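You operate a simulated robot arm through the tools that you are given. There is no shell and no other tool. Be economical: measure what you need, move in short steps, check, and stop when the job is done.

Carry out the task below with a simulated two-armed robot. There is one attempt and no reset: what you move stays moved.

## Task
Take the blue jack pad and put it on the top of the far bench. Then fetch the cream pad and set it on the top of the packing trolley. Then take the pink pad and leave it on the free shelf space. Keep to this order. Set down upright: blue jack pad.

Only the result counts: the job must be done as asked and must still hold three seconds after the hand-in. Knocking over, shifting, dropping, spilling or breaking anything else fails it.

## Robot
Two 7-joint arms with fingered hands on one trunk, on a base that drives. Base frame: it is fixed to the floor where the robot stands at the start and does not move with it; the origin is under the middle of the robot, x ahead of it, y to its left, z up; the surface under the hand at the start is at about z = 0.9. Readings come in m, degrees, newtons and seconds.
The left shoulder is at the start at [0.049, 0.181, 0.673], the right one opposite. With the tool pointing down near the work surface each hand reaches from about 0.38 to 0.94 m from the robot's upright axis, wherever it stands, measured 20 degrees to its own side. Places, roughly: cream pad [7.25, 7.75, 0.25]; free shelf space [5.9, 6, 1]; pink pad (8x6x5 cm) [6, 10.2, 0.9]; top of the far bench [-0.5, -1.5, 0.9]; top of the packing trolley [9.3, 11, 0.8]. Payload 4 kg a hand.
The TCP of each hand is the grasp point between the finger pads, 0.037 m short of the fingertips. In the tool frame z runs along the fingers and y along their closing line. The gripper opens to 0.124 m. The gripper's body begins 0.043 m behind the TCP. The gripper is a hand of 3 fingers: y runs from the thumb to the fingers, the wrist lies at [-0.015, -0.108, -0.202] in the tool frame, and closing takes about 1.5 s.
Orientation is told as [roll, pitch, yaw] about the base's x, y, z axes, in that order, counted from this pose: with the fingers straight down and the wrist toward the robot, the tool's x, y and z point along [0, 1, 0], [1, 0, 0] and [0, 0, -1] of the base frame.

## Interface
- The arms move only by the tool send_rows. It takes "left_steps", "right_steps" or both (then of equal length, played together; a hand with none holds still); each is a list of rows, each an object (a shift or turn left out is 0, a gripper value left out holds the last) with "travel": the shift along the base's x, y, z in m, a list of three; "angular": the turn, a rotation vector about the base's x, y, z in degrees, a list of three. In form: [{"travel": [dx, dy, dz], "angular": [ax, ay, az]}, ...]. A call has 1 to 12 rows; each row is the pose to reach, as a shift and turn from the pose commanded when the call began. "left_fingers" and "right_fingers" are, for a hand that has rows, the finger opening in m, from 0 to 0.124, set as the call begins (left out, the last holds). Each row takes 0.2 s and may step no farther than 0.05 m and 8.6 degrees from the row before; otherwise, or with a gripper value out of range, the whole call is refused. A pose out of reach is approached as far as the arm can. The call stops where the force on the tool passes 40 N (or 10 N more than at its start, if that is more) or the arm is blocked; 0.2 s more then pass. Each finger travels about 0.072 m/s and halts on what it meets, pressing with about 29 N; the grip force reading is that of the motor and also rises with nothing between the fingers. The clock runs only during rows and for 0.2 s after the last one: add rows that repeat a pose to give the fingers time. It gives the time, the measured TCP pose, the force on the tool (base axes), the opening and the grip force at its end, in the units of the frame above (readings bear some noise), with the torque about the TCP (base axes, N m) and any sound that the robot's microphone picked up.
- Cameras (640 x 400 px; columns grow to the right, rows downward): "scene" is now at [0.0087, -0.0526, 1.3227]; the picture's right is [-0.72, -0.70, -0.01], its down [-0.45, 0.47, -0.76] and it looks along [0.54, -0.54, -0.65] (base axes); focal length 214 px, centre (320, 200). "left" rides on the left gripper at [-0.064, -0.076, -0.137] in its tool frame; the picture's right is [-0.84, -0.26, 0.48], its down [0.48, -0.76, 0.44] and it looks along [0.26, 0.60, 0.76] (tool axes); focal length 256 px, centre (320, 200). "right" rides on the right gripper at [0.064, -0.076, -0.137] in its tool frame; the picture's right is [-0.84, 0.26, -0.48], its down [-0.48, -0.76, 0.43] and it looks along [-0.26, 0.60, 0.76] (tool axes); focal length 256 px, centre (320, 200). There is no depth. A picture from a camera that has moved, and an enlarged one, comes with that camera's place and axes in the base frame and with its lens.
- grab_frame(camera): a new picture of that camera. It takes no simulated time.
- raise_lower(by): slides the trunk up (or, below 0, down) by that many m; the arms and the scene camera ride with it, the base frame stays. It gives what a move gives, with no picture.
- base_move(legs): drives the robot by 1 to 6 legs, each [ahead, left, turn to the left] in m, m and degrees, along the robot's own axes; the way and the turn of a leg run together, so that a leg with both is an arc; at most 1.5 m and 180 degrees a leg. The arms and the cameras ride along, it lands a little off, and it stops where it bumps. It gives what a move gives.
- set_fingers(index, middle, thumb_bend, thumb_turn, hand): sets how far each is bent, from 0 (flat) to 100 (curled in); at 30 the hand is open as for a grip, at 70 the pads meet at the TCP. One left out holds its place. A second passes; each finger stops where it meets its share of the squeeze, and holds until it gets a number again. A gripper value or a shape takes the hand back. It gives what a move gives, with no picture; readings hold the bend of each and the force on the fingers (four entries, about 0 where the hand has none), thumb and palm. thumb_turn goes from beside the hand (0) to across from the fingers (100), as for a grip.
- hand_shape(shape, hand): the hand has 3 fingers and takes this shape, open, in about a second: jaw (thumb against the fingers, like two jaws); tri (thumb and two fingers); tip (a fingertip pinch); poke (one finger out to press); point (the index stretched); flat (the hand flat); cup (the hand cupped); fist (a fist). The gripper value then closes the fingers along that shape, each until it touches; the sizes above hold for jaw. It gives what a move gives, with no picture.
- turn_head(pan, tilt): turns the head with the scene camera to pan (to the left, within 86 degrees either way) and tilt (down, from -29 to 69), counted from straight ahead of the robot. It gives what a move gives.
- enlarge(camera, box): a new picture of the part [left, top, right, bottom] of that camera's present view, enlarged. It takes no simulated time.
- finish_job(): hands the job in; it is judged then, once.

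Work in short steps. Places have to be worked out from the pictures, the camera data and where the tool is seen: move nearer, look again, correct. Check each grasp and each placing, and mend what went wrong. You have 165 turns and 138 pictures in all, those below and enlarged ones among them. Open the grippers and draw the arms clear of the work before you hand the job in, unless the task says otherwise; then end with one line.

The tools are called after "Request:" by a JSON object that holds its "fn" and its "kwargs". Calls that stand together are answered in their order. send_rows: Moves the arms, as the interface text tells. Its arguments: {"type":"object","properties":{"left_steps":{"type":"array"},"left_fingers":{"type":"number"},"right_steps":{"type":"array"},"right_fingers":{"type":"number"}},"required":[]} The other tools are called the same way: raise_lower (by) slides the trunk up or down; hand_shape (shape, hand) gives the hand a shape; set_fingers (index, middle, thumb_bend, thumb_turn, hand) moves the fingers one by one; base_move (legs) drives the base; turn_head (pan, tilt) turns the head that bears the scene camera; grab_frame (camera) takes a picture; enlarge (camera, box) takes an enlarged picture of a part of a camera's view; finish_job () hands the job in.

At the start:

```text
time: 0.0
left_eef_pos: [0.3391, -0.0475, 1.0005]
left_tcp_rot: [0.0, -0.7, -0.1]
left_contact_force: [-0.5, 0.3, 0.7]
left_moment: [0.02, -0.01, 0.0]
left_width: 0.1236
left_finger_force: 0.0
left_shape: jaw
left_bend: [30.0, 30.0, 30.0, 98.0]
left_finger forces: [0.1, 0.0, 0.0, 0.0, 0.0, 0.0]
right_eef_pos: [0.2404, -0.3869, 0.926]
right_tcp_rot: [-1.7, -6.7, -2.5]
right_contact_force: [75.9, 13.6, 203.9]
right_moment: [3.46, 9.77, -1.37]
right_width: 0.1064
right_finger_force: 0.0
right_shape: jaw
right_bend: [27.0, 30.0, 29.0, 88.0]
right_finger forces: [10.6, 27.6, 0.0, 0.0, 165.0, 0.0]
trunk travel left (down, up): [-0.319, 0.271]
robot x, y, heading: [-0.0084, 0.0039, -0.2]
head pan, tilt: [-45.7, 40.9]
```

scene: 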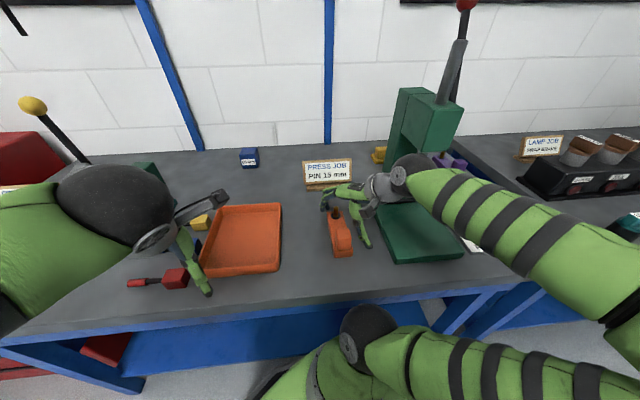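
right: 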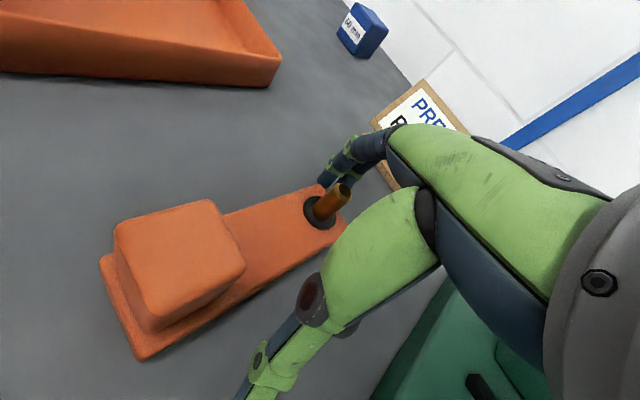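
left: 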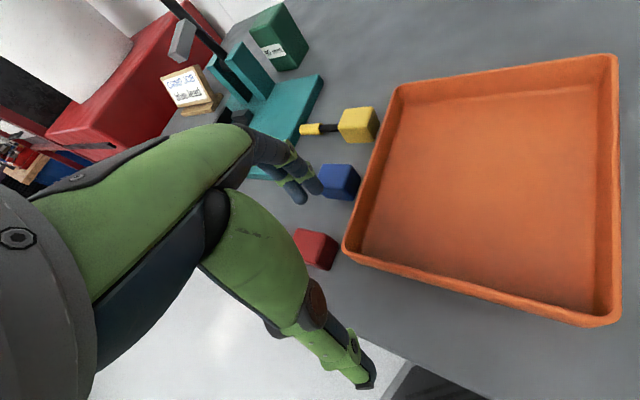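

The right hand starts with a strong contact force, so I want to see what it touches before anything moves. I also look for the blue pad.

Request:
{"fn": "enlarge", "kwargs": {"camera": "scene", "box": [280, 120, 520, 270]}}

Request:
{"fn": "enlarge", "kwargs": {"camera": "scene", "box": [100, 130, 340, 300]}}

Request:
{"fn": "enlarge", "kwargs": {"camera": "left", "box": [140, 0, 400, 280]}}

```text
2.67 times, centred on (400, 195) of scene
camera zoom: at [0.0087, -0.0526, 1.3227], right [-0.72, -0.7, -0.01], down [-0.45, 0.47, -0.76], along [0.54, -0.54, -0.65], focal length 572 px, centre (107, 213)
```

zoom: 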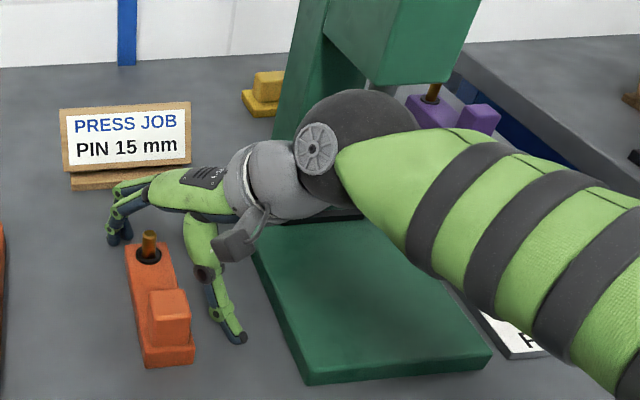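

```text
2.35 times, centred on (220, 215) of scene
camera zoom: at [0.0087, -0.0526, 1.3227], right [-0.72, -0.7, -0.01], down [-0.45, 0.47, -0.76], along [0.54, -0.54, -0.65], focal length 505 px, centre (555, 165)
```

zoom: 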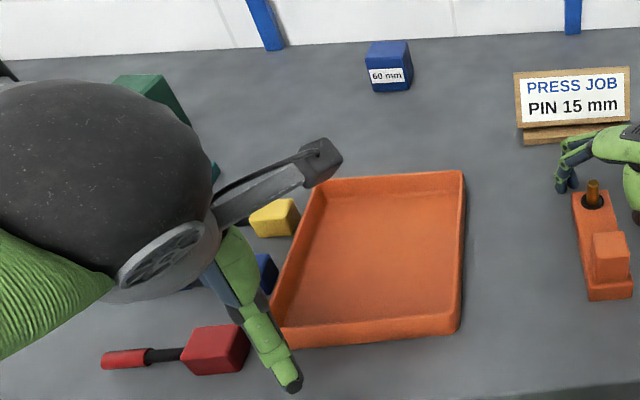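

```text
1.43 times, centred on (270, 140) of left
camera zoom: at [0.2638, -0.11, 1.135], right [-0.25, -0.84, -0.48], down [-0.75, 0.48, -0.45], along [0.61, 0.25, -0.75], focal length 366 px, centre (391, 286)
```

zoom: 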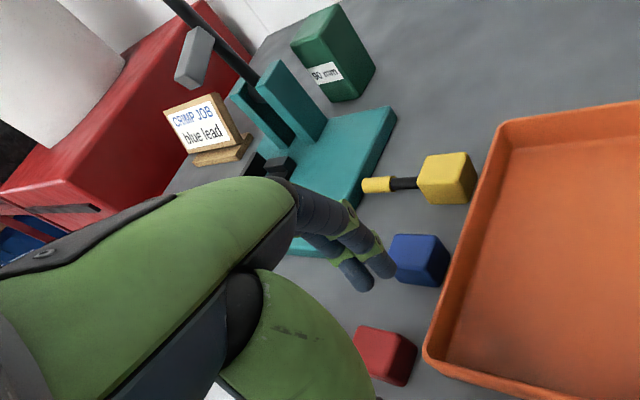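

The blue "60 mm" block is near (0.69, -0.36) and looks like the blue jack pad. The right thumb is pressing down on the bench, so I raise the right hand in small steps.

Request:
{"fn": "send_rows", "kwargs": {"right_steps": [{"travel": [0, 0, 0.01]}, {"travel": [0, 0, 0.02]}, {"travel": [0, 0, 0.04]}, {"travel": [0, 0, 0.06]}]}}

Request:
{"fn": "grab_frame", "kwargs": {"camera": "scene"}}

Request:
{"fn": "grab_frame", "kwargs": {"camera": "right"}}

```text
time: 1.2
left_eef_pos: [0.3399, -0.0501, 0.999]
left_tcp_rot: [0.3, -0.3, -0.6]
left_contact_force: [-0.1, 0.1, -0.2]
left_moment: [0.0, 0.01, -0.01]
left_width: 0.1239
left_finger_force: 0.1
left_shape: jaw
left_bend: [30.0, 30.0, 30.0, 98.0]
left_finger forces: [0.0, 0.0, 0.0, 0.1, 0.1, 0.0]
right_eef_pos: [0.2391, -0.3895, 0.9817]
right_tcp_rot: [-1.2, -5.8, -3.1]
right_contact_force: [0.1, -0.5, -0.1]
right_moment: [0.01, 0.01, -0.01]
right_width: 0.1239
right_finger_force: 0.0
right_shape: jaw
right_bend: [30.0, 30.0, 30.0, 97.0]
right_finger forces: [0.0, 0.0, 0.0, 0.1, 0.0, 0.1]
trunk travel left (down, up): [-0.319, 0.271]
robot x, y, heading: [-0.0071, 0.0107, -0.8]
head pan, tilt: [-45.7, 40.9]
stopped in row 4 (right hand): the arm was blocked; the commanded pose is now the measured one
```

```text
131 pictures are left
camera scene: at [0.0122, -0.0563, 1.3256], right [-0.72, -0.69, -0.01], down [-0.45, 0.48, -0.76], along [0.53, -0.54, -0.65], focal length 214 px, centre (320, 200)
```

scene: 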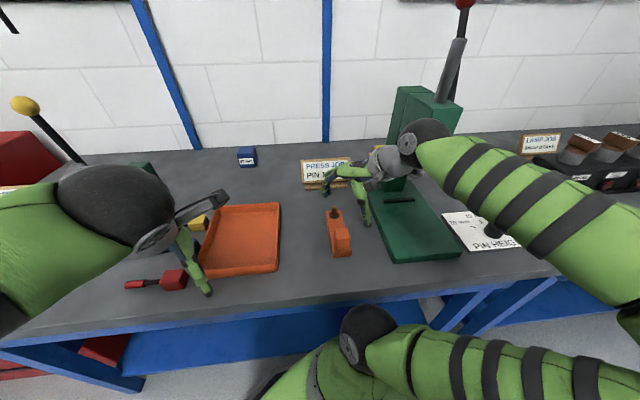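

```text
130 pictures are left
camera right: at [0.1535, -0.3185, 1.1086], right [0.16, -0.84, 0.52], down [-0.74, -0.45, -0.5], along [0.65, -0.31, -0.69], focal length 256 px, centre (320, 200)
```

right: 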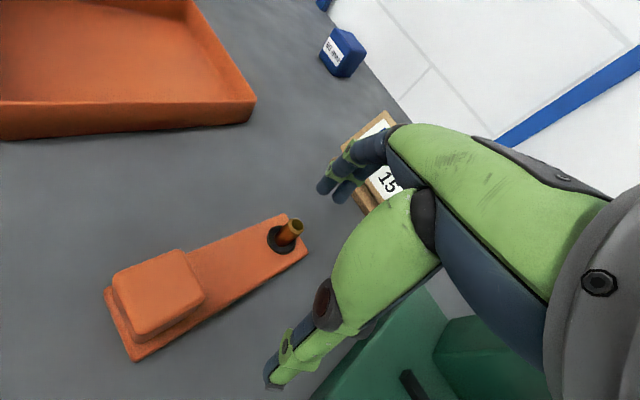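

The right hand is off the bench and reads no force. I continue up to clear the sign before heading to the blue block at about (0.69, -0.36).

Request:
{"fn": "send_rows", "kwargs": {"right_steps": [{"travel": [0, 0, 0.03]}, {"travel": [0, 0.0, 0.06]}, {"travel": [0, 0.0, 0.09]}, {"travel": [0.03, 0.0, 0.12]}, {"travel": [0.06, 0.0, 0.14]}, {"travel": [0.1, 0.0, 0.14]}, {"travel": [0.14, 0.0, 0.14]}]}}

Request:
{"fn": "grab_frame", "kwargs": {"camera": "scene"}}

Request:
{"fn": "grab_frame", "kwargs": {"camera": "right"}}

```text
time: 3.0
left_eef_pos: [0.3343, -0.0356, 1.1191]
left_tcp_rot: [-0.2, -0.4, -0.5]
left_contact_force: [0.8, -0.2, 0.6]
left_moment: [0.01, 0.02, 0.0]
left_width: 0.1239
left_finger_force: 0.1
left_shape: jaw
left_bend: [30.0, 30.0, 30.0, 98.0]
left_finger forces: [0.1, 0.0, 0.0, 0.1, 0.0, 0.0]
right_eef_pos: [0.3711, -0.3718, 1.2457]
right_tcp_rot: [-1.9, -6.3, -2.8]
right_contact_force: [0.1, -0.4, 1.0]
right_moment: [0.03, 0.0, -0.01]
right_width: 0.1241
right_finger_force: 0.0
right_shape: jaw
right_bend: [30.0, 30.0, 30.0, 98.0]
right_finger forces: [0.0, 0.0, 0.0, 0.1, 0.0, 0.0]
trunk travel left (down, up): [-0.319, 0.271]
robot x, y, heading: [-0.0175, 0.0139, -0.8]
head pan, tilt: [-45.7, 40.9]
stopped in row 7 (right hand): the arm was blocked; the commanded pose is now the measured one
```

```text
129 pictures are left
camera scene: at [0.0059, -0.0379, 1.4457], right [-0.72, -0.69, 0.0], down [-0.45, 0.47, -0.76], along [0.53, -0.55, -0.65], focal length 214 px, centre (320, 200)
```

scene: 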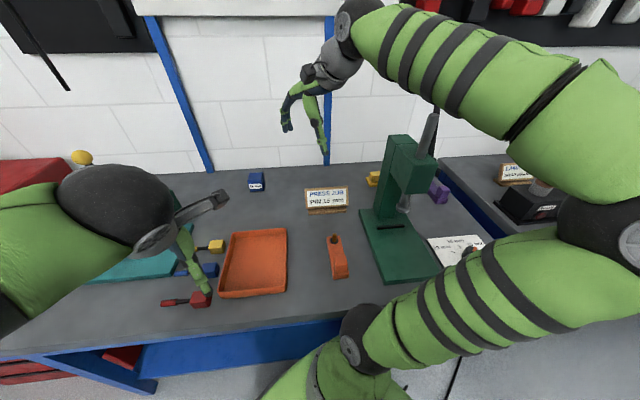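

```text
128 pictures are left
camera right: at [0.2858, -0.2994, 1.3706], right [0.16, -0.83, 0.53], down [-0.73, -0.46, -0.5], along [0.66, -0.31, -0.68], focal length 256 px, centre (320, 200)
```

right: 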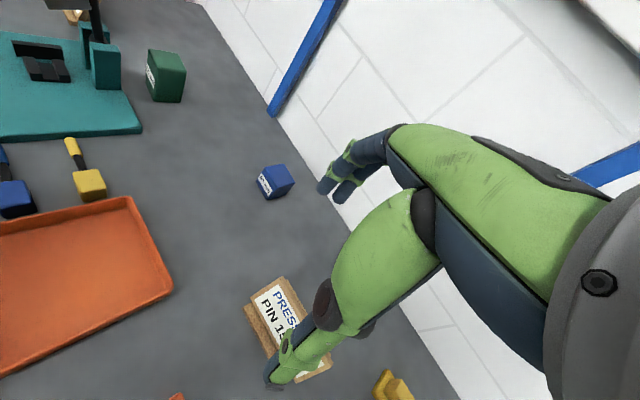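

The whole robot seems to have risen about 0.12 m (camera and left hand too) while the trunk reading stayed the same. I hold still briefly to see whether that settles.

Request:
{"fn": "send_rows", "kwargs": {"right_steps": [{"travel": [0, 0, 0]}, {"travel": [0, 0, 0]}]}}

Request:
{"fn": "turn_head", "kwargs": {"pan": -80, "tilt": 40}}

Request:
{"fn": "grab_frame", "kwargs": {"camera": "scene"}}

```text
time: 3.6
left_eef_pos: [0.3317, -0.034, 1.1188]
left_tcp_rot: [-0.4, -0.6, -0.7]
left_contact_force: [-0.2, -0.3, -0.1]
left_moment: [0.01, -0.01, -0.02]
left_width: 0.1237
left_finger_force: 0.0
left_shape: jaw
left_bend: [30.0, 30.0, 30.0, 98.0]
left_finger forces: [0.0, 0.0, 0.0, 0.0, 0.1, 0.0]
right_eef_pos: [0.3694, -0.3709, 1.2472]
right_tcp_rot: [-2.0, -6.3, -2.8]
right_contact_force: [-0.1, -0.1, 0.0]
right_moment: [0.02, -0.01, 0.01]
right_width: 0.1239
right_finger_force: 0.1
right_shape: jaw
right_bend: [30.0, 30.0, 30.0, 98.0]
right_finger forces: [0.0, 0.0, 0.1, 0.1, 0.1, 0.1]
trunk travel left (down, up): [-0.319, 0.271]
robot x, y, heading: [-0.0163, 0.0132, -0.3]
head pan, tilt: [-45.7, 40.9]
```

```text
time: 4.6
left_eef_pos: [0.3337, -0.0341, 1.1196]
left_tcp_rot: [-0.4, -0.6, -0.6]
left_contact_force: [0.2, -0.7, 0.6]
left_moment: [-0.01, -0.02, 0.04]
left_width: 0.1239
left_finger_force: 0.0
left_shape: jaw
left_bend: [30.0, 30.0, 30.0, 98.0]
left_finger forces: [0.1, 0.0, 0.0, 0.1, 0.0, 0.0]
right_eef_pos: [0.3699, -0.3702, 1.247]
right_tcp_rot: [-2.0, -6.5, -2.7]
right_contact_force: [-0.9, 0.4, -0.6]
right_moment: [-0.01, 0.0, -0.02]
right_width: 0.1237
right_finger_force: 0.0
right_shape: jaw
right_bend: [30.0, 30.0, 30.0, 98.0]
right_finger forces: [0.0, 0.1, 0.0, 0.0, 0.0, 0.1]
trunk travel left (down, up): [-0.319, 0.271]
robot x, y, heading: [-0.0146, 0.015, -0.6]
head pan, tilt: [-80.0, 40.0]
```

```text
127 pictures are left
camera scene: at [-0.0415, -0.0585, 1.4459], right [-0.99, -0.17, -0.01], down [-0.1, 0.63, -0.77], along [0.13, -0.76, -0.64], focal length 214 px, centre (320, 200)
```

scene: 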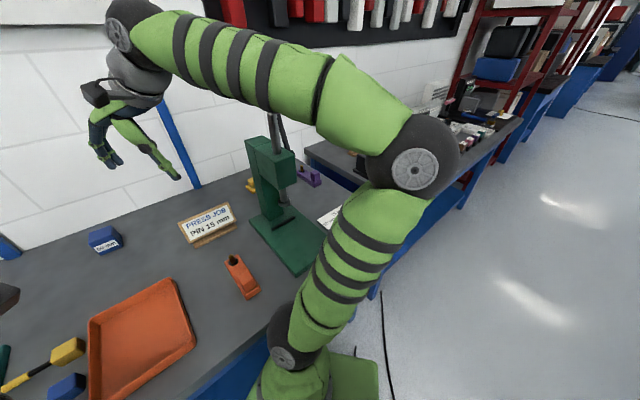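

The robot simply sits higher now and is steady. From three views, the block base is near (0.685, -0.365). I move the right hand above it, still high, and look closer.

Request:
{"fn": "send_rows", "kwargs": {"right_steps": [{"travel": [0.04, 0.0, 0]}, {"travel": [0.08, 0.0, 0]}, {"travel": [0.12, 0.005, -0.02]}, {"travel": [0.16, 0.005, -0.05]}, {"travel": [0.2, 0.005, -0.08]}, {"travel": [0.2, 0.005, -0.08]}]}}

Request:
{"fn": "turn_head", "kwargs": {"pan": -40, "tilt": 35}}

Request:
{"fn": "grab_frame", "kwargs": {"camera": "scene"}}

Request:
{"fn": "grab_frame", "kwargs": {"camera": "right"}}

```text
time: 6.0
left_eef_pos: [0.3314, -0.0342, 1.1192]
left_tcp_rot: [-0.4, -0.6, -0.6]
left_contact_force: [-0.6, -0.3, -0.1]
left_moment: [0.02, 0.01, -0.01]
left_width: 0.124
left_finger_force: 0.1
left_shape: jaw
left_bend: [30.0, 30.0, 30.0, 98.0]
left_finger forces: [0.1, 0.1, 0.0, 0.1, 0.0, 0.0]
right_eef_pos: [0.5693, -0.3647, 1.1707]
right_tcp_rot: [-2.1, -6.4, -2.7]
right_contact_force: [-0.7, 0.9, 0.3]
right_moment: [0.01, 0.02, -0.01]
right_width: 0.1239
right_finger_force: 0.1
right_shape: jaw
right_bend: [30.0, 30.0, 30.0, 98.0]
right_finger forces: [0.1, 0.0, 0.1, 0.0, 0.0, 0.1]
trunk travel left (down, up): [-0.319, 0.271]
robot x, y, heading: [-0.0135, 0.0139, -0.7]
head pan, tilt: [-80.0, 40.0]
```

```text
time: 7.1
left_eef_pos: [0.3314, -0.0339, 1.1199]
left_tcp_rot: [-0.5, -0.5, -0.5]
left_contact_force: [0.8, -0.7, -0.2]
left_moment: [0.01, -0.04, -0.01]
left_width: 0.124
left_finger_force: 0.0
left_shape: jaw
left_bend: [30.0, 30.0, 30.0, 98.0]
left_finger forces: [0.0, 0.0, 0.1, 0.0, 0.1, 0.1]
right_eef_pos: [0.5693, -0.363, 1.169]
right_tcp_rot: [-2.1, -6.4, -2.8]
right_contact_force: [-0.1, -0.8, 0.7]
right_moment: [-0.02, 0.01, -0.03]
right_width: 0.1239
right_finger_force: 0.0
right_shape: jaw
right_bend: [30.0, 30.0, 30.0, 98.0]
right_finger forces: [0.0, 0.0, 0.1, 0.1, 0.0, 0.0]
trunk travel left (down, up): [-0.319, 0.271]
robot x, y, heading: [-0.0142, 0.0143, -0.5]
head pan, tilt: [-40.0, 35.0]
```

```text
126 pictures are left
camera scene: at [0.011, -0.0315, 1.4536], right [-0.65, -0.76, 0.0], down [-0.43, 0.37, -0.83], along [0.63, -0.54, -0.56], focal length 214 px, centre (320, 200)
```

scene: 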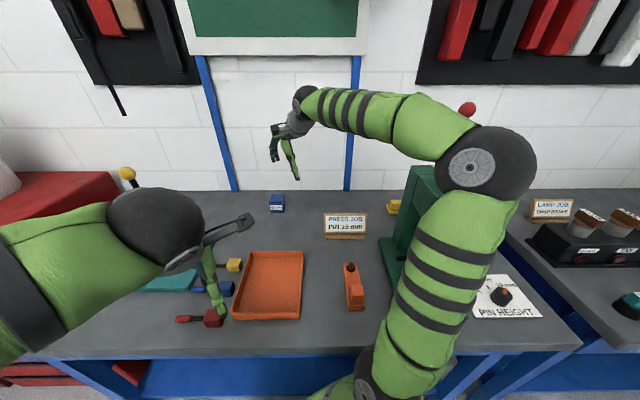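

```text
125 pictures are left
camera right: at [0.4819, -0.2914, 1.2946], right [0.16, -0.83, 0.54], down [-0.73, -0.46, -0.5], along [0.66, -0.31, -0.68], focal length 256 px, centre (320, 200)
```

right: 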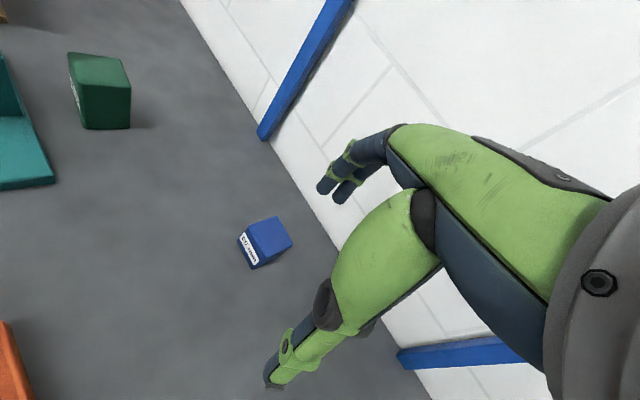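

The block is about 5 cm wide, rotated 45° like the bench, centred near (0.69, -0.373), with the wall about 17 cm behind it. I level the hand and turn it to yaw -45 while staying high.

Request:
{"fn": "send_rows", "kwargs": {"right_steps": [{"travel": [0, 0, 0], "angular": [2.1, 6.4, 0]}, {"travel": [0, 0, 0], "angular": [2.1, 6.4, 0]}]}}

Request:
{"fn": "send_rows", "kwargs": {"right_steps": [{"travel": [0.02, 0, 0], "angular": [0, 0, -8.4]}, {"travel": [0.04, 0, 0], "angular": [0, 0, -16.8]}, {"travel": [0.06, 0, 0], "angular": [0, 0, -25.2]}, {"travel": [0.08, 0, -0.02], "angular": [0, 0, -33.6]}, {"travel": [0.1, -0.005, -0.04], "angular": [0, 0, -42]}, {"travel": [0.1, -0.005, -0.06], "angular": [0, 0, -42]}, {"travel": [0.1, -0.005, -0.06], "angular": [0, 0, -42]}]}}

Request:
{"fn": "grab_frame", "kwargs": {"camera": "right"}}

Request:
{"fn": "grab_frame", "kwargs": {"camera": "scene"}}

```text
time: 7.7
left_eef_pos: [0.3341, -0.0333, 1.1197]
left_tcp_rot: [-0.5, -0.7, -0.5]
left_contact_force: [0.0, 0.4, 0.4]
left_moment: [0.02, -0.01, 0.0]
left_width: 0.124
left_finger_force: 0.0
left_shape: jaw
left_bend: [30.0, 30.0, 30.0, 98.0]
left_finger forces: [0.1, 0.1, 0.1, 0.0, 0.0, 0.0]
right_eef_pos: [0.5686, -0.3648, 1.1711]
right_tcp_rot: [-0.3, 0.1, -2.9]
right_contact_force: [-1.0, -0.2, 0.5]
right_moment: [-0.04, 0.02, 0.01]
right_width: 0.1239
right_finger_force: 0.0
right_shape: jaw
right_bend: [30.0, 30.0, 30.0, 98.0]
right_finger forces: [0.1, 0.1, 0.0, 0.0, 0.0, 0.1]
trunk travel left (down, up): [-0.319, 0.271]
robot x, y, heading: [-0.0161, 0.0158, -0.5]
head pan, tilt: [-40.0, 35.0]
```

```text
time: 9.3
left_eef_pos: [0.3315, -0.0329, 1.1184]
left_tcp_rot: [-0.4, -0.5, -0.5]
left_contact_force: [-0.1, -0.6, -0.6]
left_moment: [-0.03, 0.01, -0.01]
left_width: 0.1242
left_finger_force: 0.1
left_shape: jaw
left_bend: [30.0, 30.0, 30.0, 98.0]
left_finger forces: [0.0, 0.0, 0.0, 0.0, 0.1, 0.1]
right_eef_pos: [0.67, -0.3694, 1.1106]
right_tcp_rot: [0.2, -0.2, -44.9]
right_contact_force: [-0.3, -0.4, -0.3]
right_moment: [0.02, 0.02, 0.03]
right_width: 0.1237
right_finger_force: 0.0
right_shape: jaw
right_bend: [30.0, 30.0, 30.0, 98.0]
right_finger forces: [0.0, 0.0, 0.0, 0.0, 0.1, 0.0]
trunk travel left (down, up): [-0.319, 0.271]
robot x, y, heading: [-0.0131, 0.0121, -0.5]
head pan, tilt: [-40.0, 35.0]
```

```text
124 pictures are left
camera right: at [0.6606, -0.2709, 1.247], right [-0.41, -0.77, 0.48], down [-0.88, 0.19, -0.44], along [0.25, -0.6, -0.76], focal length 256 px, centre (320, 200)
```

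right: 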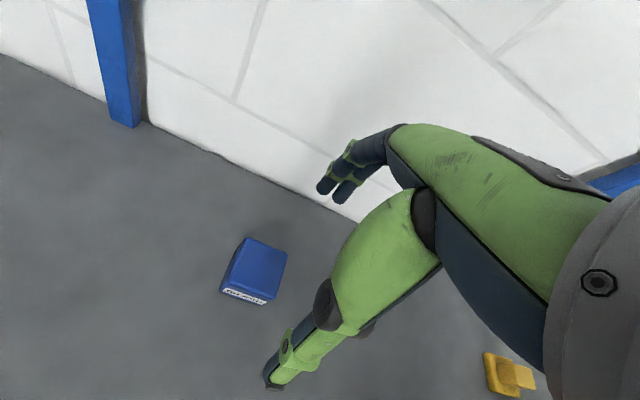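

```text
123 pictures are left
camera scene: at [0.0108, -0.0316, 1.4535], right [-0.65, -0.76, 0.0], down [-0.43, 0.37, -0.83], along [0.63, -0.54, -0.56], focal length 214 px, centre (320, 200)
```

scene: 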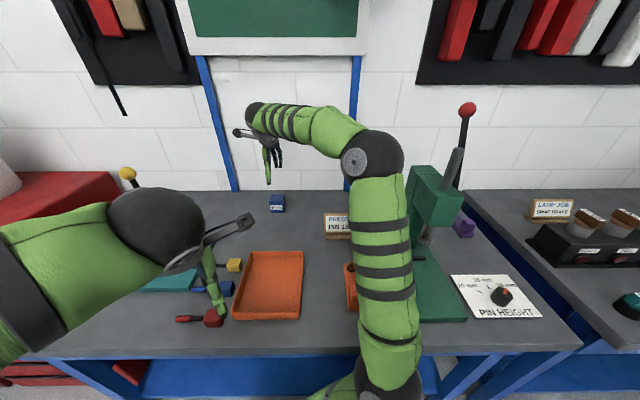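

The block centre refines to (0.695, -0.376). I shift there and descend to a grasp height of about 0.95.

Request:
{"fn": "send_rows", "kwargs": {"right_steps": [{"travel": [0.025, -0.006, -0.02]}, {"travel": [0.025, -0.006, -0.06]}, {"travel": [0.025, -0.006, -0.09]}, {"travel": [0.025, -0.006, -0.09]}]}}

Request:
{"fn": "grab_frame", "kwargs": {"camera": "right"}}

Request:
{"fn": "enlarge", "kwargs": {"camera": "scene", "box": [200, 110, 360, 230]}}

```text
time: 10.3
left_eef_pos: [0.3321, -0.0352, 1.1196]
left_tcp_rot: [-0.5, -0.7, -0.4]
left_contact_force: [0.6, 0.0, 0.1]
left_moment: [0.04, -0.01, 0.04]
left_width: 0.124
left_finger_force: 0.1
left_shape: jaw
left_bend: [30.0, 30.0, 30.0, 98.0]
left_finger forces: [0.0, 0.0, 0.0, 0.1, 0.0, 0.0]
right_eef_pos: [0.6966, -0.377, 1.019]
right_tcp_rot: [0.2, -0.1, -44.9]
right_contact_force: [0.6, 0.4, -0.2]
right_moment: [0.01, 0.01, -0.02]
right_width: 0.1242
right_finger_force: 0.0
right_shape: jaw
right_bend: [30.0, 30.0, 30.0, 98.0]
right_finger forces: [0.1, 0.1, 0.0, 0.0, 0.1, 0.1]
trunk travel left (down, up): [-0.319, 0.271]
robot x, y, heading: [-0.0138, 0.0138, -0.5]
head pan, tilt: [-40.0, 35.0]
```

```text
122 pictures are left
camera right: at [0.6872, -0.2789, 1.1558], right [-0.41, -0.78, 0.48], down [-0.88, 0.19, -0.44], along [0.25, -0.6, -0.76], focal length 256 px, centre (320, 200)
```

right: 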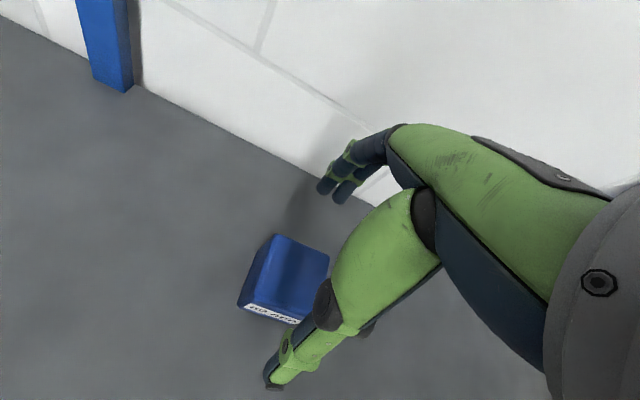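

```text
3.33 times, centred on (280, 170) of scene
camera zoom: at [0.0108, -0.0316, 1.4535], right [-0.65, -0.76, 0.0], down [-0.43, 0.37, -0.83], along [0.63, -0.54, -0.56], focal length 715 px, centre (453, 300)
```

zoom: 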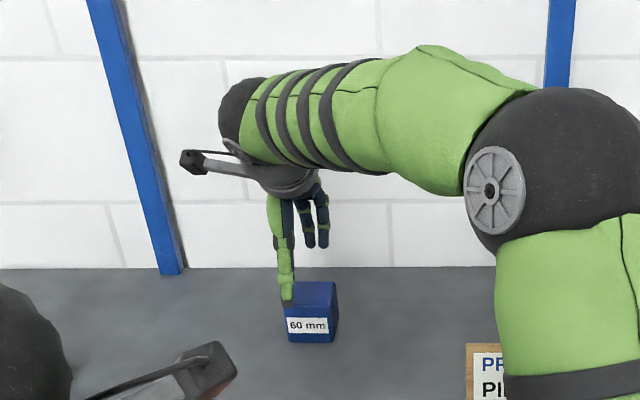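

The block sits between the thumb and the fingers. I descend the remaining 7 cm.

Request:
{"fn": "send_rows", "kwargs": {"right_steps": [{"travel": [-0.003, -0.003, -0.03]}, {"travel": [-0.003, -0.003, -0.055]}, {"travel": [-0.003, -0.003, -0.07]}, {"travel": [-0.003, -0.003, -0.07]}]}}

Request:
{"fn": "grab_frame", "kwargs": {"camera": "right"}}

Request:
{"fn": "enlarge", "kwargs": {"camera": "scene", "box": [200, 110, 360, 230]}}

```text
time: 11.3
left_eef_pos: [0.3324, -0.0338, 1.1195]
left_tcp_rot: [-0.5, -0.6, -0.4]
left_contact_force: [-0.3, 1.0, 0.4]
left_moment: [-0.04, 0.02, 0.02]
left_width: 0.1237
left_finger_force: 0.1
left_shape: jaw
left_bend: [30.0, 30.0, 30.0, 98.0]
left_finger forces: [0.0, 0.0, 0.0, 0.0, 0.1, 0.0]
right_eef_pos: [0.6949, -0.3804, 0.9502]
right_tcp_rot: [0.2, -0.1, -44.9]
right_contact_force: [0.4, 0.3, 0.6]
right_moment: [0.0, 0.03, -0.01]
right_width: 0.1239
right_finger_force: 0.0
right_shape: jaw
right_bend: [30.0, 30.0, 30.0, 98.0]
right_finger forces: [0.1, 0.1, 0.0, 0.0, 0.0, 0.1]
trunk travel left (down, up): [-0.319, 0.271]
robot x, y, heading: [-0.0146, 0.014, -0.3]
head pan, tilt: [-40.0, 35.0]
```

```text
120 pictures are left
camera right: at [0.6854, -0.2828, 1.0861], right [-0.41, -0.78, 0.48], down [-0.88, 0.19, -0.44], along [0.25, -0.6, -0.76], focal length 256 px, centre (320, 200)
```

right: 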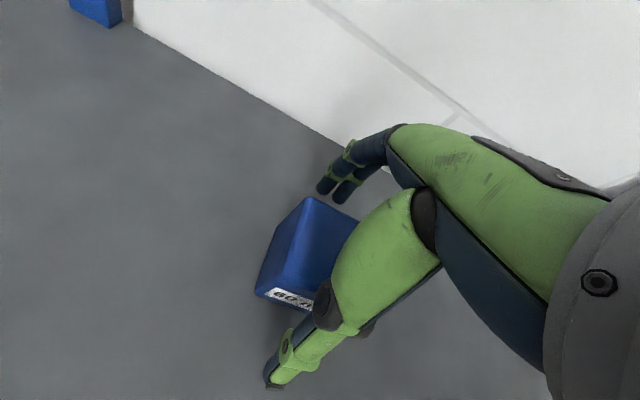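

```text
3.33 times, centred on (280, 170) of scene
camera zoom: at [0.0108, -0.0316, 1.4535], right [-0.65, -0.76, 0.0], down [-0.43, 0.37, -0.83], along [0.63, -0.54, -0.56], focal length 715 px, centre (453, 300)
```

zoom: 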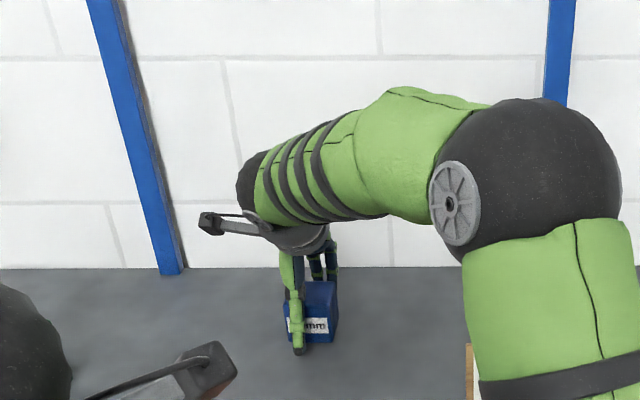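

The alignment looks good, so I close the right hand on the block.

Request:
{"fn": "send_rows", "kwargs": {"right_steps": [{"travel": [0, 0, 0]}, {"travel": [0, 0, 0]}, {"travel": [0, 0, 0]}, {"travel": [0, 0, 0]}, {"travel": [0, 0, 0]}, {"travel": [0, 0, 0]}, {"travel": [0, 0, 0]}, {"travel": [0, 0, 0]}], "right_fingers": 0.03}}

Request:
{"fn": "grab_frame", "kwargs": {"camera": "right"}}

```text
time: 13.1
left_eef_pos: [0.3325, -0.0334, 1.1196]
left_tcp_rot: [-0.5, -0.6, -0.4]
left_contact_force: [0.6, 0.6, 0.3]
left_moment: [-0.01, 0.0, 0.0]
left_width: 0.1235
left_finger_force: 0.1
left_shape: jaw
left_bend: [30.0, 30.0, 30.0, 98.0]
left_finger forces: [0.0, 0.1, 0.0, 0.0, 0.1, 0.1]
right_eef_pos: [0.6945, -0.3819, 0.9502]
right_tcp_rot: [0.3, -0.3, -44.7]
right_contact_force: [-1.8, 1.5, 18.5]
right_moment: [-0.38, -0.47, 0.05]
right_width: 0.0688
right_finger_force: 29.3
right_shape: jaw
right_bend: [38.0, 42.0, 55.0, 100.0]
right_finger forces: [21.2, 12.6, 0.0, 0.1, 38.0, 0.0]
trunk travel left (down, up): [-0.319, 0.271]
robot x, y, heading: [-0.0141, 0.0112, -0.5]
head pan, tilt: [-40.0, 35.0]
```

```text
118 pictures are left
camera right: at [0.6854, -0.2824, 1.0872], right [-0.41, -0.78, 0.48], down [-0.88, 0.19, -0.44], along [0.25, -0.6, -0.76], focal length 256 px, centre (320, 200)
```

right: 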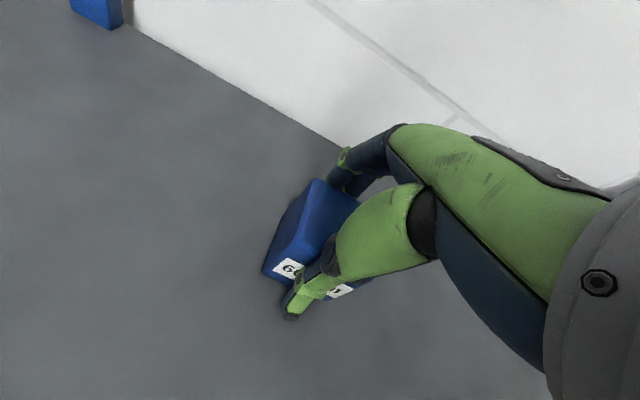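

The block is gripped (0.069 m opening, forces on all digits). I lift it and check.

Request:
{"fn": "send_rows", "kwargs": {"right_steps": [{"travel": [0, 0, 0.02]}, {"travel": [0, 0, 0.06]}, {"travel": [0, 0, 0.1]}, {"travel": [0, 0, 0.14]}, {"travel": [-0.02, 0.0, 0.17]}]}}

Request:
{"fn": "grab_frame", "kwargs": {"camera": "right"}}

Request:
{"fn": "grab_frame", "kwargs": {"camera": "scene"}}

```text
time: 14.3
left_eef_pos: [0.3312, -0.0345, 1.1186]
left_tcp_rot: [-0.5, -0.6, -0.5]
left_contact_force: [-0.6, 0.8, 0.4]
left_moment: [-0.01, 0.01, 0.02]
left_width: 0.1235
left_finger_force: 0.1
left_shape: jaw
left_bend: [30.0, 30.0, 30.0, 98.0]
left_finger forces: [0.0, 0.0, 0.0, 0.0, 0.0, 0.0]
right_eef_pos: [0.6723, -0.3814, 1.1209]
right_tcp_rot: [0.3, -0.1, -45.0]
right_contact_force: [-0.6, -0.9, -1.8]
right_moment: [0.0, 0.02, -0.01]
right_width: 0.0682
right_finger_force: 29.2
right_shape: jaw
right_bend: [39.0, 42.0, 56.0, 100.0]
right_finger forces: [21.0, 12.1, 0.1, 0.0, 32.9, 0.1]
trunk travel left (down, up): [-0.319, 0.271]
robot x, y, heading: [-0.0168, 0.0124, -0.5]
head pan, tilt: [-40.0, 35.0]
```

```text
117 pictures are left
camera right: at [0.6643, -0.2825, 1.2572], right [-0.41, -0.78, 0.48], down [-0.88, 0.19, -0.44], along [0.25, -0.6, -0.76], focal length 256 px, centre (320, 200)
```

right: 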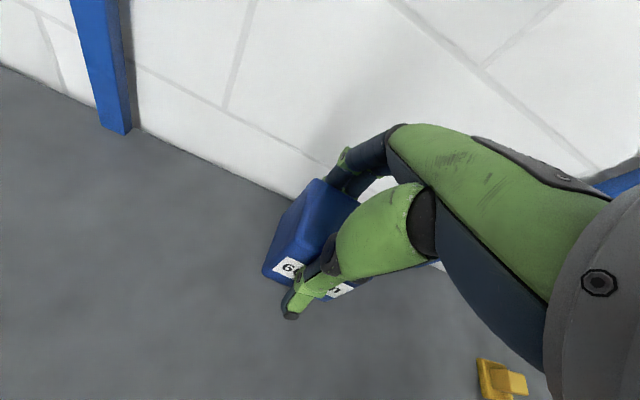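

```text
116 pictures are left
camera scene: at [0.0109, -0.0315, 1.4534], right [-0.65, -0.76, 0.0], down [-0.43, 0.37, -0.83], along [0.63, -0.54, -0.56], focal length 214 px, centre (320, 200)
```

scene: 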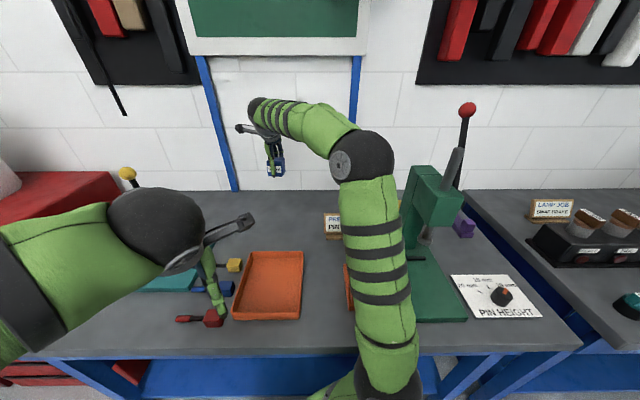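

The block is held and upright. I draw the hand in toward the robot, staying high above the bench items, before driving away.

Request:
{"fn": "send_rows", "kwargs": {"right_steps": [{"travel": [-0.04, 0.01, 0.03]}, {"travel": [-0.08, 0.02, 0.06]}, {"travel": [-0.12, 0.04, 0.08]}, {"travel": [-0.16, 0.06, 0.1]}, {"travel": [-0.2, 0.08, 0.12]}, {"travel": [-0.24, 0.1, 0.12]}]}}

Request:
{"fn": "turn_head", "kwargs": {"pan": 0, "tilt": 35}}

Request:
{"fn": "grab_frame", "kwargs": {"camera": "scene"}}

Request:
{"fn": "turn_head", "kwargs": {"pan": 84, "tilt": 30}}

Request:
{"fn": "grab_frame", "kwargs": {"camera": "scene"}}

Request:
{"fn": "turn_head", "kwargs": {"pan": -84, "tilt": 30}}

Request:
{"fn": "grab_frame", "kwargs": {"camera": "scene"}}

```text
refused: row 1 steps farther than a row can; nothing moved
```

```text
time: 15.3
left_eef_pos: [0.3329, -0.0339, 1.1198]
left_tcp_rot: [-0.5, -0.6, -0.5]
left_contact_force: [0.1, 0.0, -0.2]
left_moment: [-0.02, -0.02, 0.04]
left_width: 0.1238
left_finger_force: 0.2
left_shape: jaw
left_bend: [30.0, 30.0, 30.0, 98.0]
left_finger forces: [0.1, 0.0, 0.0, 0.0, 0.1, 0.1]
right_eef_pos: [0.6748, -0.3813, 1.1208]
right_tcp_rot: [0.2, -0.1, -44.9]
right_contact_force: [0.5, -0.5, -0.6]
right_moment: [0.02, 0.06, 0.0]
right_width: 0.068
right_finger_force: 29.2
right_shape: jaw
right_bend: [39.0, 42.0, 56.0, 100.0]
right_finger forces: [20.8, 12.2, 0.0, 0.0, 33.0, 0.1]
trunk travel left (down, up): [-0.319, 0.271]
robot x, y, heading: [-0.0131, 0.0136, -0.4]
head pan, tilt: [0.0, 35.0]
```

```text
115 pictures are left
camera scene: at [0.032, 0.0247, 1.4532], right [-0.01, -1.0, 0.01], down [-0.57, 0.0, -0.82], along [0.82, -0.01, -0.57], focal length 214 px, centre (320, 200)
```

scene: 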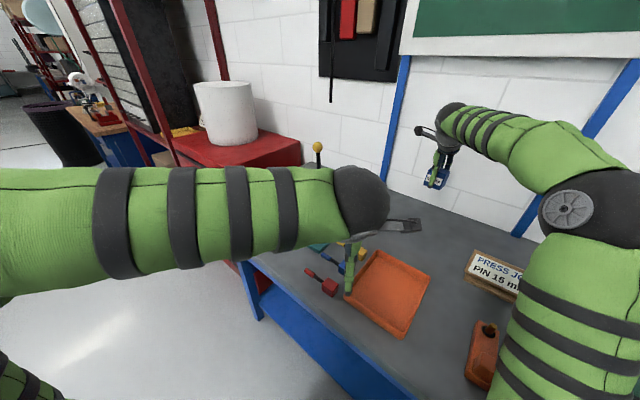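

```text
time: 16.9
left_eef_pos: [0.3319, -0.0345, 1.1205]
left_tcp_rot: [-0.5, -0.6, -0.6]
left_contact_force: [-0.7, 0.9, -0.5]
left_moment: [0.0, -0.02, -0.03]
left_width: 0.1241
left_finger_force: 0.0
left_shape: jaw
left_bend: [30.0, 30.0, 30.0, 98.0]
left_finger forces: [0.0, 0.0, 0.0, 0.1, 0.0, 0.1]
right_eef_pos: [0.6731, -0.3817, 1.1193]
right_tcp_rot: [0.1, -0.1, -44.9]
right_contact_force: [0.8, -0.1, -1.8]
right_moment: [0.02, 0.04, 0.02]
right_width: 0.0682
right_finger_force: 28.8
right_shape: jaw
right_bend: [39.0, 42.0, 56.0, 100.0]
right_finger forces: [20.9, 12.2, 0.1, 0.1, 32.8, 0.1]
trunk travel left (down, up): [-0.319, 0.271]
robot x, y, heading: [-0.0173, 0.0116, -0.5]
head pan, tilt: [84.0, 30.0]
```

```text
114 pictures are left
camera scene: at [-0.0458, 0.1155, 1.4595], right [0.99, -0.11, 0.01], down [-0.05, -0.5, -0.86], along [0.1, 0.86, -0.51], focal length 214 px, centre (320, 200)
```

scene: 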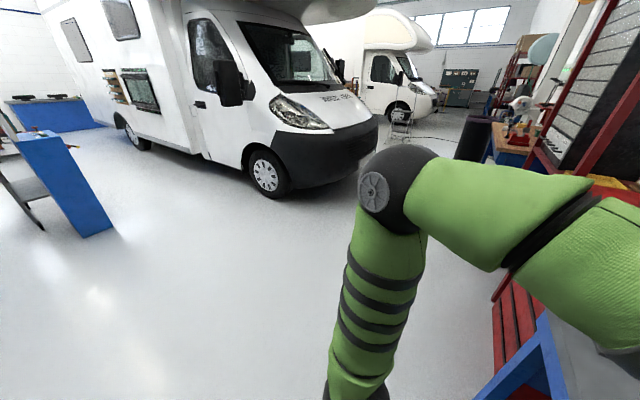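

```text
time: 19.5
left_eef_pos: [0.3319, -0.0338, 1.1195]
left_tcp_rot: [-0.5, -0.5, -0.5]
left_contact_force: [0.5, 0.1, 0.3]
left_moment: [0.02, -0.02, -0.02]
left_width: 0.1241
left_finger_force: 0.0
left_shape: jaw
left_bend: [30.0, 30.0, 30.0, 98.0]
left_finger forces: [0.1, 0.0, 0.0, 0.0, 0.1, 0.0]
right_eef_pos: [0.6734, -0.3819, 1.1194]
right_tcp_rot: [0.2, -0.1, -44.9]
right_contact_force: [-0.3, -0.8, -2.1]
right_moment: [0.0, 0.0, -0.01]
right_width: 0.0679
right_finger_force: 29.3
right_shape: jaw
right_bend: [39.0, 42.0, 56.0, 100.0]
right_finger forces: [20.8, 12.2, 0.0, 0.1, 32.8, 0.1]
trunk travel left (down, up): [-0.319, 0.271]
robot x, y, heading: [-0.0161, 0.0126, -0.6]
head pan, tilt: [-84.0, 30.0]
```

```text
113 pictures are left
camera scene: at [-0.0475, -0.0644, 1.4609], right [-1.0, -0.1, -0.01], down [-0.04, 0.49, -0.87], along [0.09, -0.87, -0.49], focal length 214 px, centre (320, 200)
```

scene: 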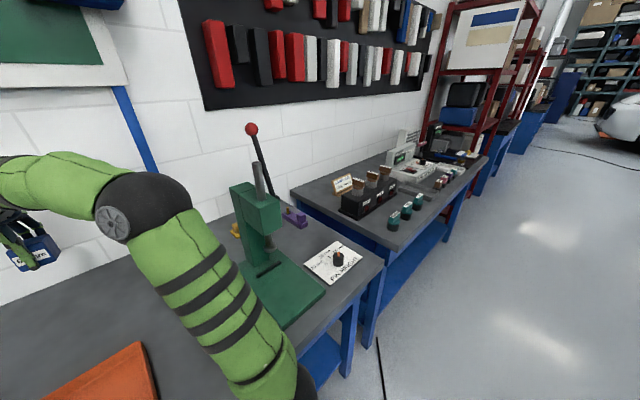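

The bench with the lamp job covers (-0.5, -1.5), so it should be the "far bench". I zoom in to look for free space on it.

Request:
{"fn": "enlarge", "kwargs": {"camera": "scene", "box": [280, 100, 520, 260]}}

Request:
{"fn": "send_rows", "kwargs": {"right_steps": [{"travel": [-0.035, 0.01, 0.02]}, {"travel": [-0.07, 0.02, 0.04]}, {"travel": [-0.105, 0.035, 0.06]}, {"travel": [-0.14, 0.05, 0.08]}, {"travel": [-0.175, 0.06, 0.1]}, {"travel": [-0.21, 0.08, 0.12]}, {"travel": [-0.25, 0.1, 0.13]}]}}

```text
2.50 times, centred on (400, 180) of scene
camera zoom: at [-0.0475, -0.0644, 1.4609], right [-1.0, -0.1, -0.01], down [-0.04, 0.49, -0.87], along [0.09, -0.87, -0.49], focal length 536 px, centre (120, 250)
```

zoom: 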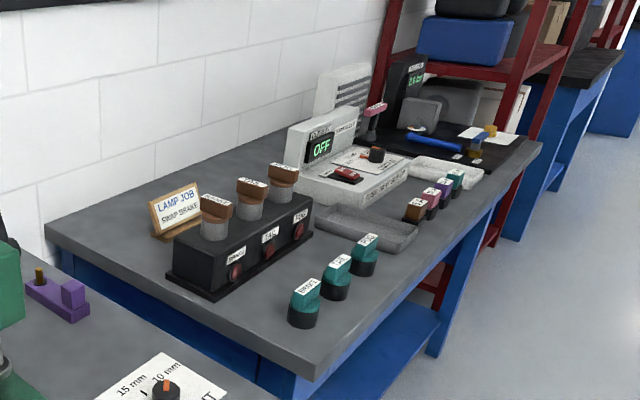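

```text
time: 21.1
left_eef_pos: [0.3319, -0.0354, 1.1182]
left_tcp_rot: [-0.5, -0.6, -0.6]
left_contact_force: [0.6, 0.1, 0.6]
left_moment: [0.01, 0.0, 0.0]
left_width: 0.124
left_finger_force: 0.1
left_shape: jaw
left_bend: [30.0, 30.0, 30.0, 98.0]
left_finger forces: [0.0, 0.1, 0.0, 0.1, 0.0, 0.0]
right_eef_pos: [0.4208, -0.2762, 1.2484]
right_tcp_rot: [0.2, -0.1, -44.9]
right_contact_force: [0.1, 0.3, -2.1]
right_moment: [0.02, 0.04, -0.03]
right_width: 0.0679
right_finger_force: 29.6
right_shape: jaw
right_bend: [39.0, 42.0, 56.0, 100.0]
right_finger forces: [20.8, 12.1, 0.0, 0.0, 32.7, 0.0]
trunk travel left (down, up): [-0.319, 0.271]
robot x, y, heading: [-0.0156, 0.0109, -0.6]
head pan, tilt: [-84.0, 30.0]
```

The robot can place the block in the clear front-left corner of the far bench, near (-0.24, -0.84), left of the teal knobs. I back away from the press bench, then shift along it and turn toward the far bench.

Request:
{"fn": "base_move", "kwargs": {"legs": [[-0.25, 0.25, 0], [-0.22, -0.5, 0], [0, 0, -45]]}}

Request:
{"fn": "turn_head", "kwargs": {"pan": -20, "tilt": 45}}

Request:
{"fn": "grab_frame", "kwargs": {"camera": "scene"}}

```text
time: 28.2
left_eef_pos: [-0.2712, -0.5304, 1.1157]
left_tcp_rot: [0.1, 0.0, -45.3]
left_contact_force: [0.0, 1.0, 0.2]
left_moment: [0.02, 0.0, 0.0]
left_width: 0.1241
left_finger_force: 0.0
left_shape: jaw
left_bend: [30.0, 30.0, 30.0, 98.0]
left_finger forces: [0.0, 0.0, 0.0, 0.1, 0.1, 0.0]
right_eef_pos: [-0.3778, -0.7665, 1.2418]
right_tcp_rot: [0.1, 0.5, -89.5]
right_contact_force: [0.6, 0.3, -1.3]
right_moment: [0.03, -0.01, 0.03]
right_width: 0.0679
right_finger_force: 29.3
right_shape: jaw
right_bend: [39.0, 42.0, 56.0, 100.0]
right_finger forces: [20.6, 11.9, 0.0, 0.0, 32.3, 0.1]
trunk travel left (down, up): [-0.319, 0.271]
robot x, y, heading: [-0.484, -0.2424, -45.1]
head pan, tilt: [-84.0, 30.0]
```

```text
time: 29.5
left_eef_pos: [-0.2708, -0.5304, 1.1155]
left_tcp_rot: [-0.1, -0.1, -45.2]
left_contact_force: [0.1, 0.0, -0.4]
left_moment: [-0.01, -0.03, 0.0]
left_width: 0.1237
left_finger_force: 0.2
left_shape: jaw
left_bend: [30.0, 30.0, 30.0, 98.0]
left_finger forces: [0.0, 0.1, 0.0, 0.0, 0.1, 0.1]
right_eef_pos: [-0.378, -0.7674, 1.242]
right_tcp_rot: [0.2, 0.6, -89.4]
right_contact_force: [0.3, -0.6, -1.3]
right_moment: [0.03, 0.01, -0.02]
right_width: 0.0679
right_finger_force: 29.2
right_shape: jaw
right_bend: [39.0, 42.0, 56.0, 100.0]
right_finger forces: [20.6, 12.0, 0.0, 0.0, 32.3, 0.0]
trunk travel left (down, up): [-0.319, 0.271]
robot x, y, heading: [-0.4861, -0.2403, -44.9]
head pan, tilt: [-20.0, 45.0]
```

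```text
111 pictures are left
camera scene: at [-0.4718, -0.2926, 1.4379], right [-0.91, -0.42, 0.0], down [-0.3, 0.64, -0.71], along [0.3, -0.64, -0.71], focal length 214 px, centre (320, 200)
```

scene: 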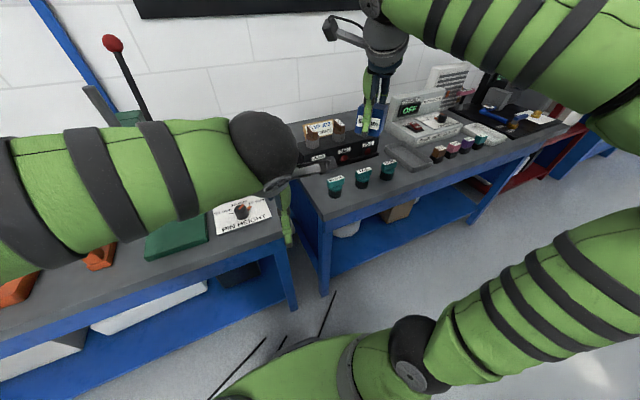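

I zoom in on the bench corner to find a good spot.

Request:
{"fn": "enlarge", "kwargs": {"camera": "scene", "box": [250, 80, 570, 260]}}

Request:
{"fn": "grab_frame", "kwargs": {"camera": "left"}}

Request:
{"fn": "grab_frame", "kwargs": {"camera": "right"}}

```text
2.00 times, centred on (410, 170) of scene
camera zoom: at [-0.4718, -0.2926, 1.4379], right [-0.91, -0.42, 0.0], down [-0.3, 0.64, -0.71], along [0.3, -0.64, -0.71], focal length 429 px, centre (140, 260)
```

zoom: 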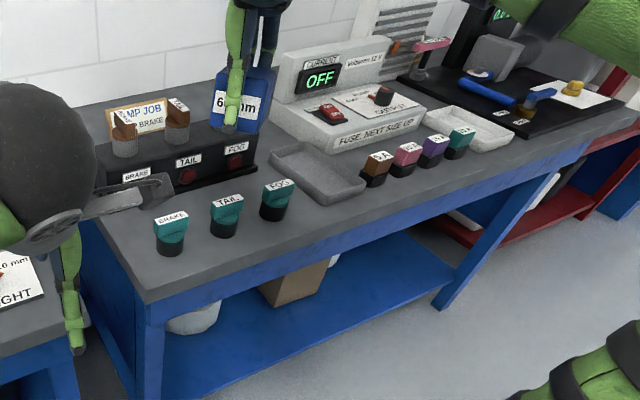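

```text
109 pictures are left
camera left: at [-0.3678, -0.5211, 1.2525], right [-0.77, -0.41, -0.48], down [-0.19, 0.88, -0.43], along [0.6, -0.24, -0.76], focal length 256 px, centre (320, 200)
```

left: 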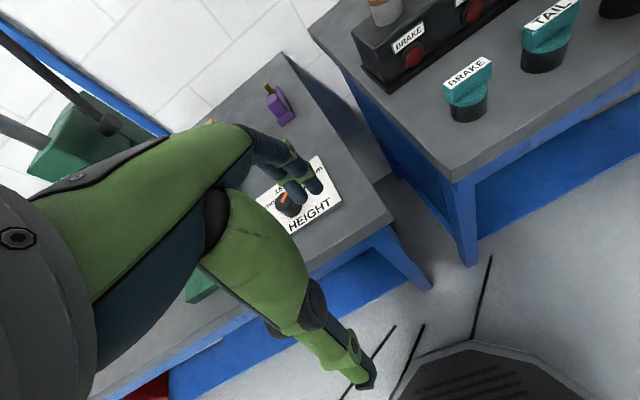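

```text
108 pictures are left
camera right: at [-0.3147, -0.6928, 1.3786], right [-0.84, -0.27, 0.48], down [-0.49, 0.76, -0.43], along [-0.25, -0.59, -0.77], focal length 256 px, centre (320, 200)
```

right: 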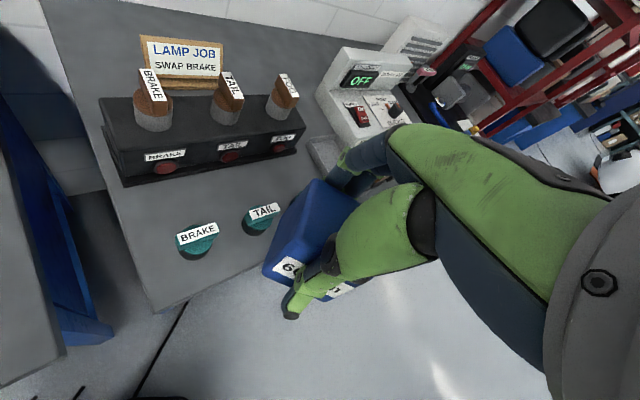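

The back area of the far bench, between the LAMP sign and the OFF box, is the widest free space, around (-0.21, -1.39). The robot can reach it with the same posture used for the pick, standing at about (-0.93, -0.99) with heading 0. I raise the left hand for clearance and turn back to heading 0 first.

Request:
{"fn": "send_rows", "kwargs": {"left_steps": [{"travel": [-0.02, 0.02, 0.03]}, {"travel": [-0.04, 0.04, 0.06]}, {"travel": [-0.06, 0.06, 0.09]}, {"travel": [-0.08, 0.08, 0.12]}]}}

Request:
{"fn": "base_move", "kwargs": {"legs": [[0, 0, 45]]}}

Request:
{"fn": "turn_head", "kwargs": {"pan": -75, "tilt": 35}}

Request:
{"fn": "grab_frame", "kwargs": {"camera": "scene"}}

```text
time: 30.5
left_eef_pos: [-0.3513, -0.4487, 1.2354]
left_tcp_rot: [0.1, 0.0, -45.1]
left_contact_force: [-0.3, -0.5, 0.5]
left_moment: [0.01, 0.01, 0.01]
left_width: 0.1239
left_finger_force: 0.1
left_shape: jaw
left_bend: [30.0, 30.0, 30.0, 98.0]
left_finger forces: [0.0, 0.0, 0.0, 0.0, 0.0, 0.0]
right_eef_pos: [-0.3773, -0.7671, 1.241]
right_tcp_rot: [0.2, 0.6, -89.5]
right_contact_force: [0.5, 0.2, -1.3]
right_moment: [0.03, 0.03, -0.02]
right_width: 0.0679
right_finger_force: 29.4
right_shape: jaw
right_bend: [39.0, 42.0, 56.0, 100.0]
right_finger forces: [20.5, 11.8, 0.1, 0.0, 32.3, 0.0]
trunk travel left (down, up): [-0.319, 0.271]
robot x, y, heading: [-0.4835, -0.2434, -45.3]
head pan, tilt: [-20.0, 45.0]
```

```text
time: 33.0
left_eef_pos: [-0.2428, -0.2919, 1.2352]
left_tcp_rot: [0.0, 0.0, 0.2]
left_contact_force: [0.1, -0.9, 0.5]
left_moment: [-0.03, 0.0, -0.01]
left_width: 0.1242
left_finger_force: 0.0
left_shape: jaw
left_bend: [30.0, 30.0, 30.0, 98.0]
left_finger forces: [0.1, 0.0, 0.0, 0.0, 0.0, 0.1]
right_eef_pos: [-0.0342, -0.5347, 1.2417]
right_tcp_rot: [0.2, 0.7, -44.1]
right_contact_force: [-0.2, -0.1, -1.8]
right_moment: [0.0, -0.02, -0.02]
right_width: 0.0678
right_finger_force: 29.0
right_shape: jaw
right_bend: [39.0, 42.0, 56.0, 100.0]
right_finger forces: [20.4, 11.7, 0.1, 0.0, 32.0, 0.0]
trunk travel left (down, up): [-0.319, 0.271]
robot x, y, heading: [-0.4835, -0.2427, 0.5]
head pan, tilt: [-20.0, 45.0]
```

```text
time: 34.2
left_eef_pos: [-0.2424, -0.2919, 1.2352]
left_tcp_rot: [0.0, -0.1, 0.1]
left_contact_force: [-0.2, 0.2, -0.4]
left_moment: [0.06, 0.01, 0.02]
left_width: 0.1238
left_finger_force: 0.1
left_shape: jaw
left_bend: [30.0, 30.0, 30.0, 98.0]
left_finger forces: [0.1, 0.0, 0.1, 0.1, 0.1, 0.0]
right_eef_pos: [-0.0353, -0.5342, 1.2406]
right_tcp_rot: [0.2, 0.6, -44.1]
right_contact_force: [-0.1, -0.1, -1.0]
right_moment: [0.0, -0.05, 0.01]
right_width: 0.0678
right_finger_force: 28.9
right_shape: jaw
right_bend: [39.0, 42.0, 56.0, 100.0]
right_finger forces: [20.5, 11.8, 0.0, 0.0, 32.0, 0.0]
trunk travel left (down, up): [-0.319, 0.271]
robot x, y, heading: [-0.4836, -0.2385, 0.1]
head pan, tilt: [-75.0, 35.0]
```

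```text
107 pictures are left
camera scene: at [-0.4915, -0.325, 1.4527], right [-0.96, -0.26, 0.0], down [-0.15, 0.55, -0.82], along [0.22, -0.79, -0.57], focal length 214 px, centre (320, 200)
```

scene: 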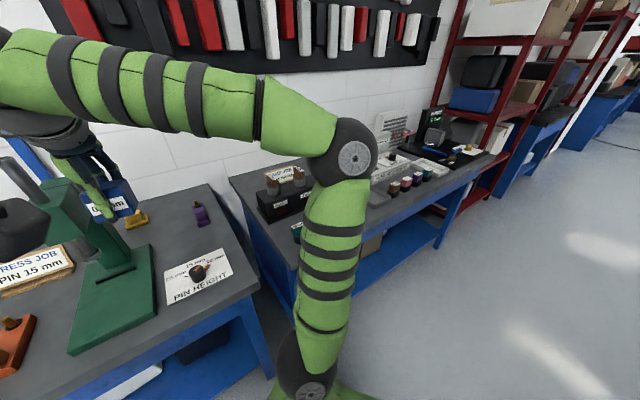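

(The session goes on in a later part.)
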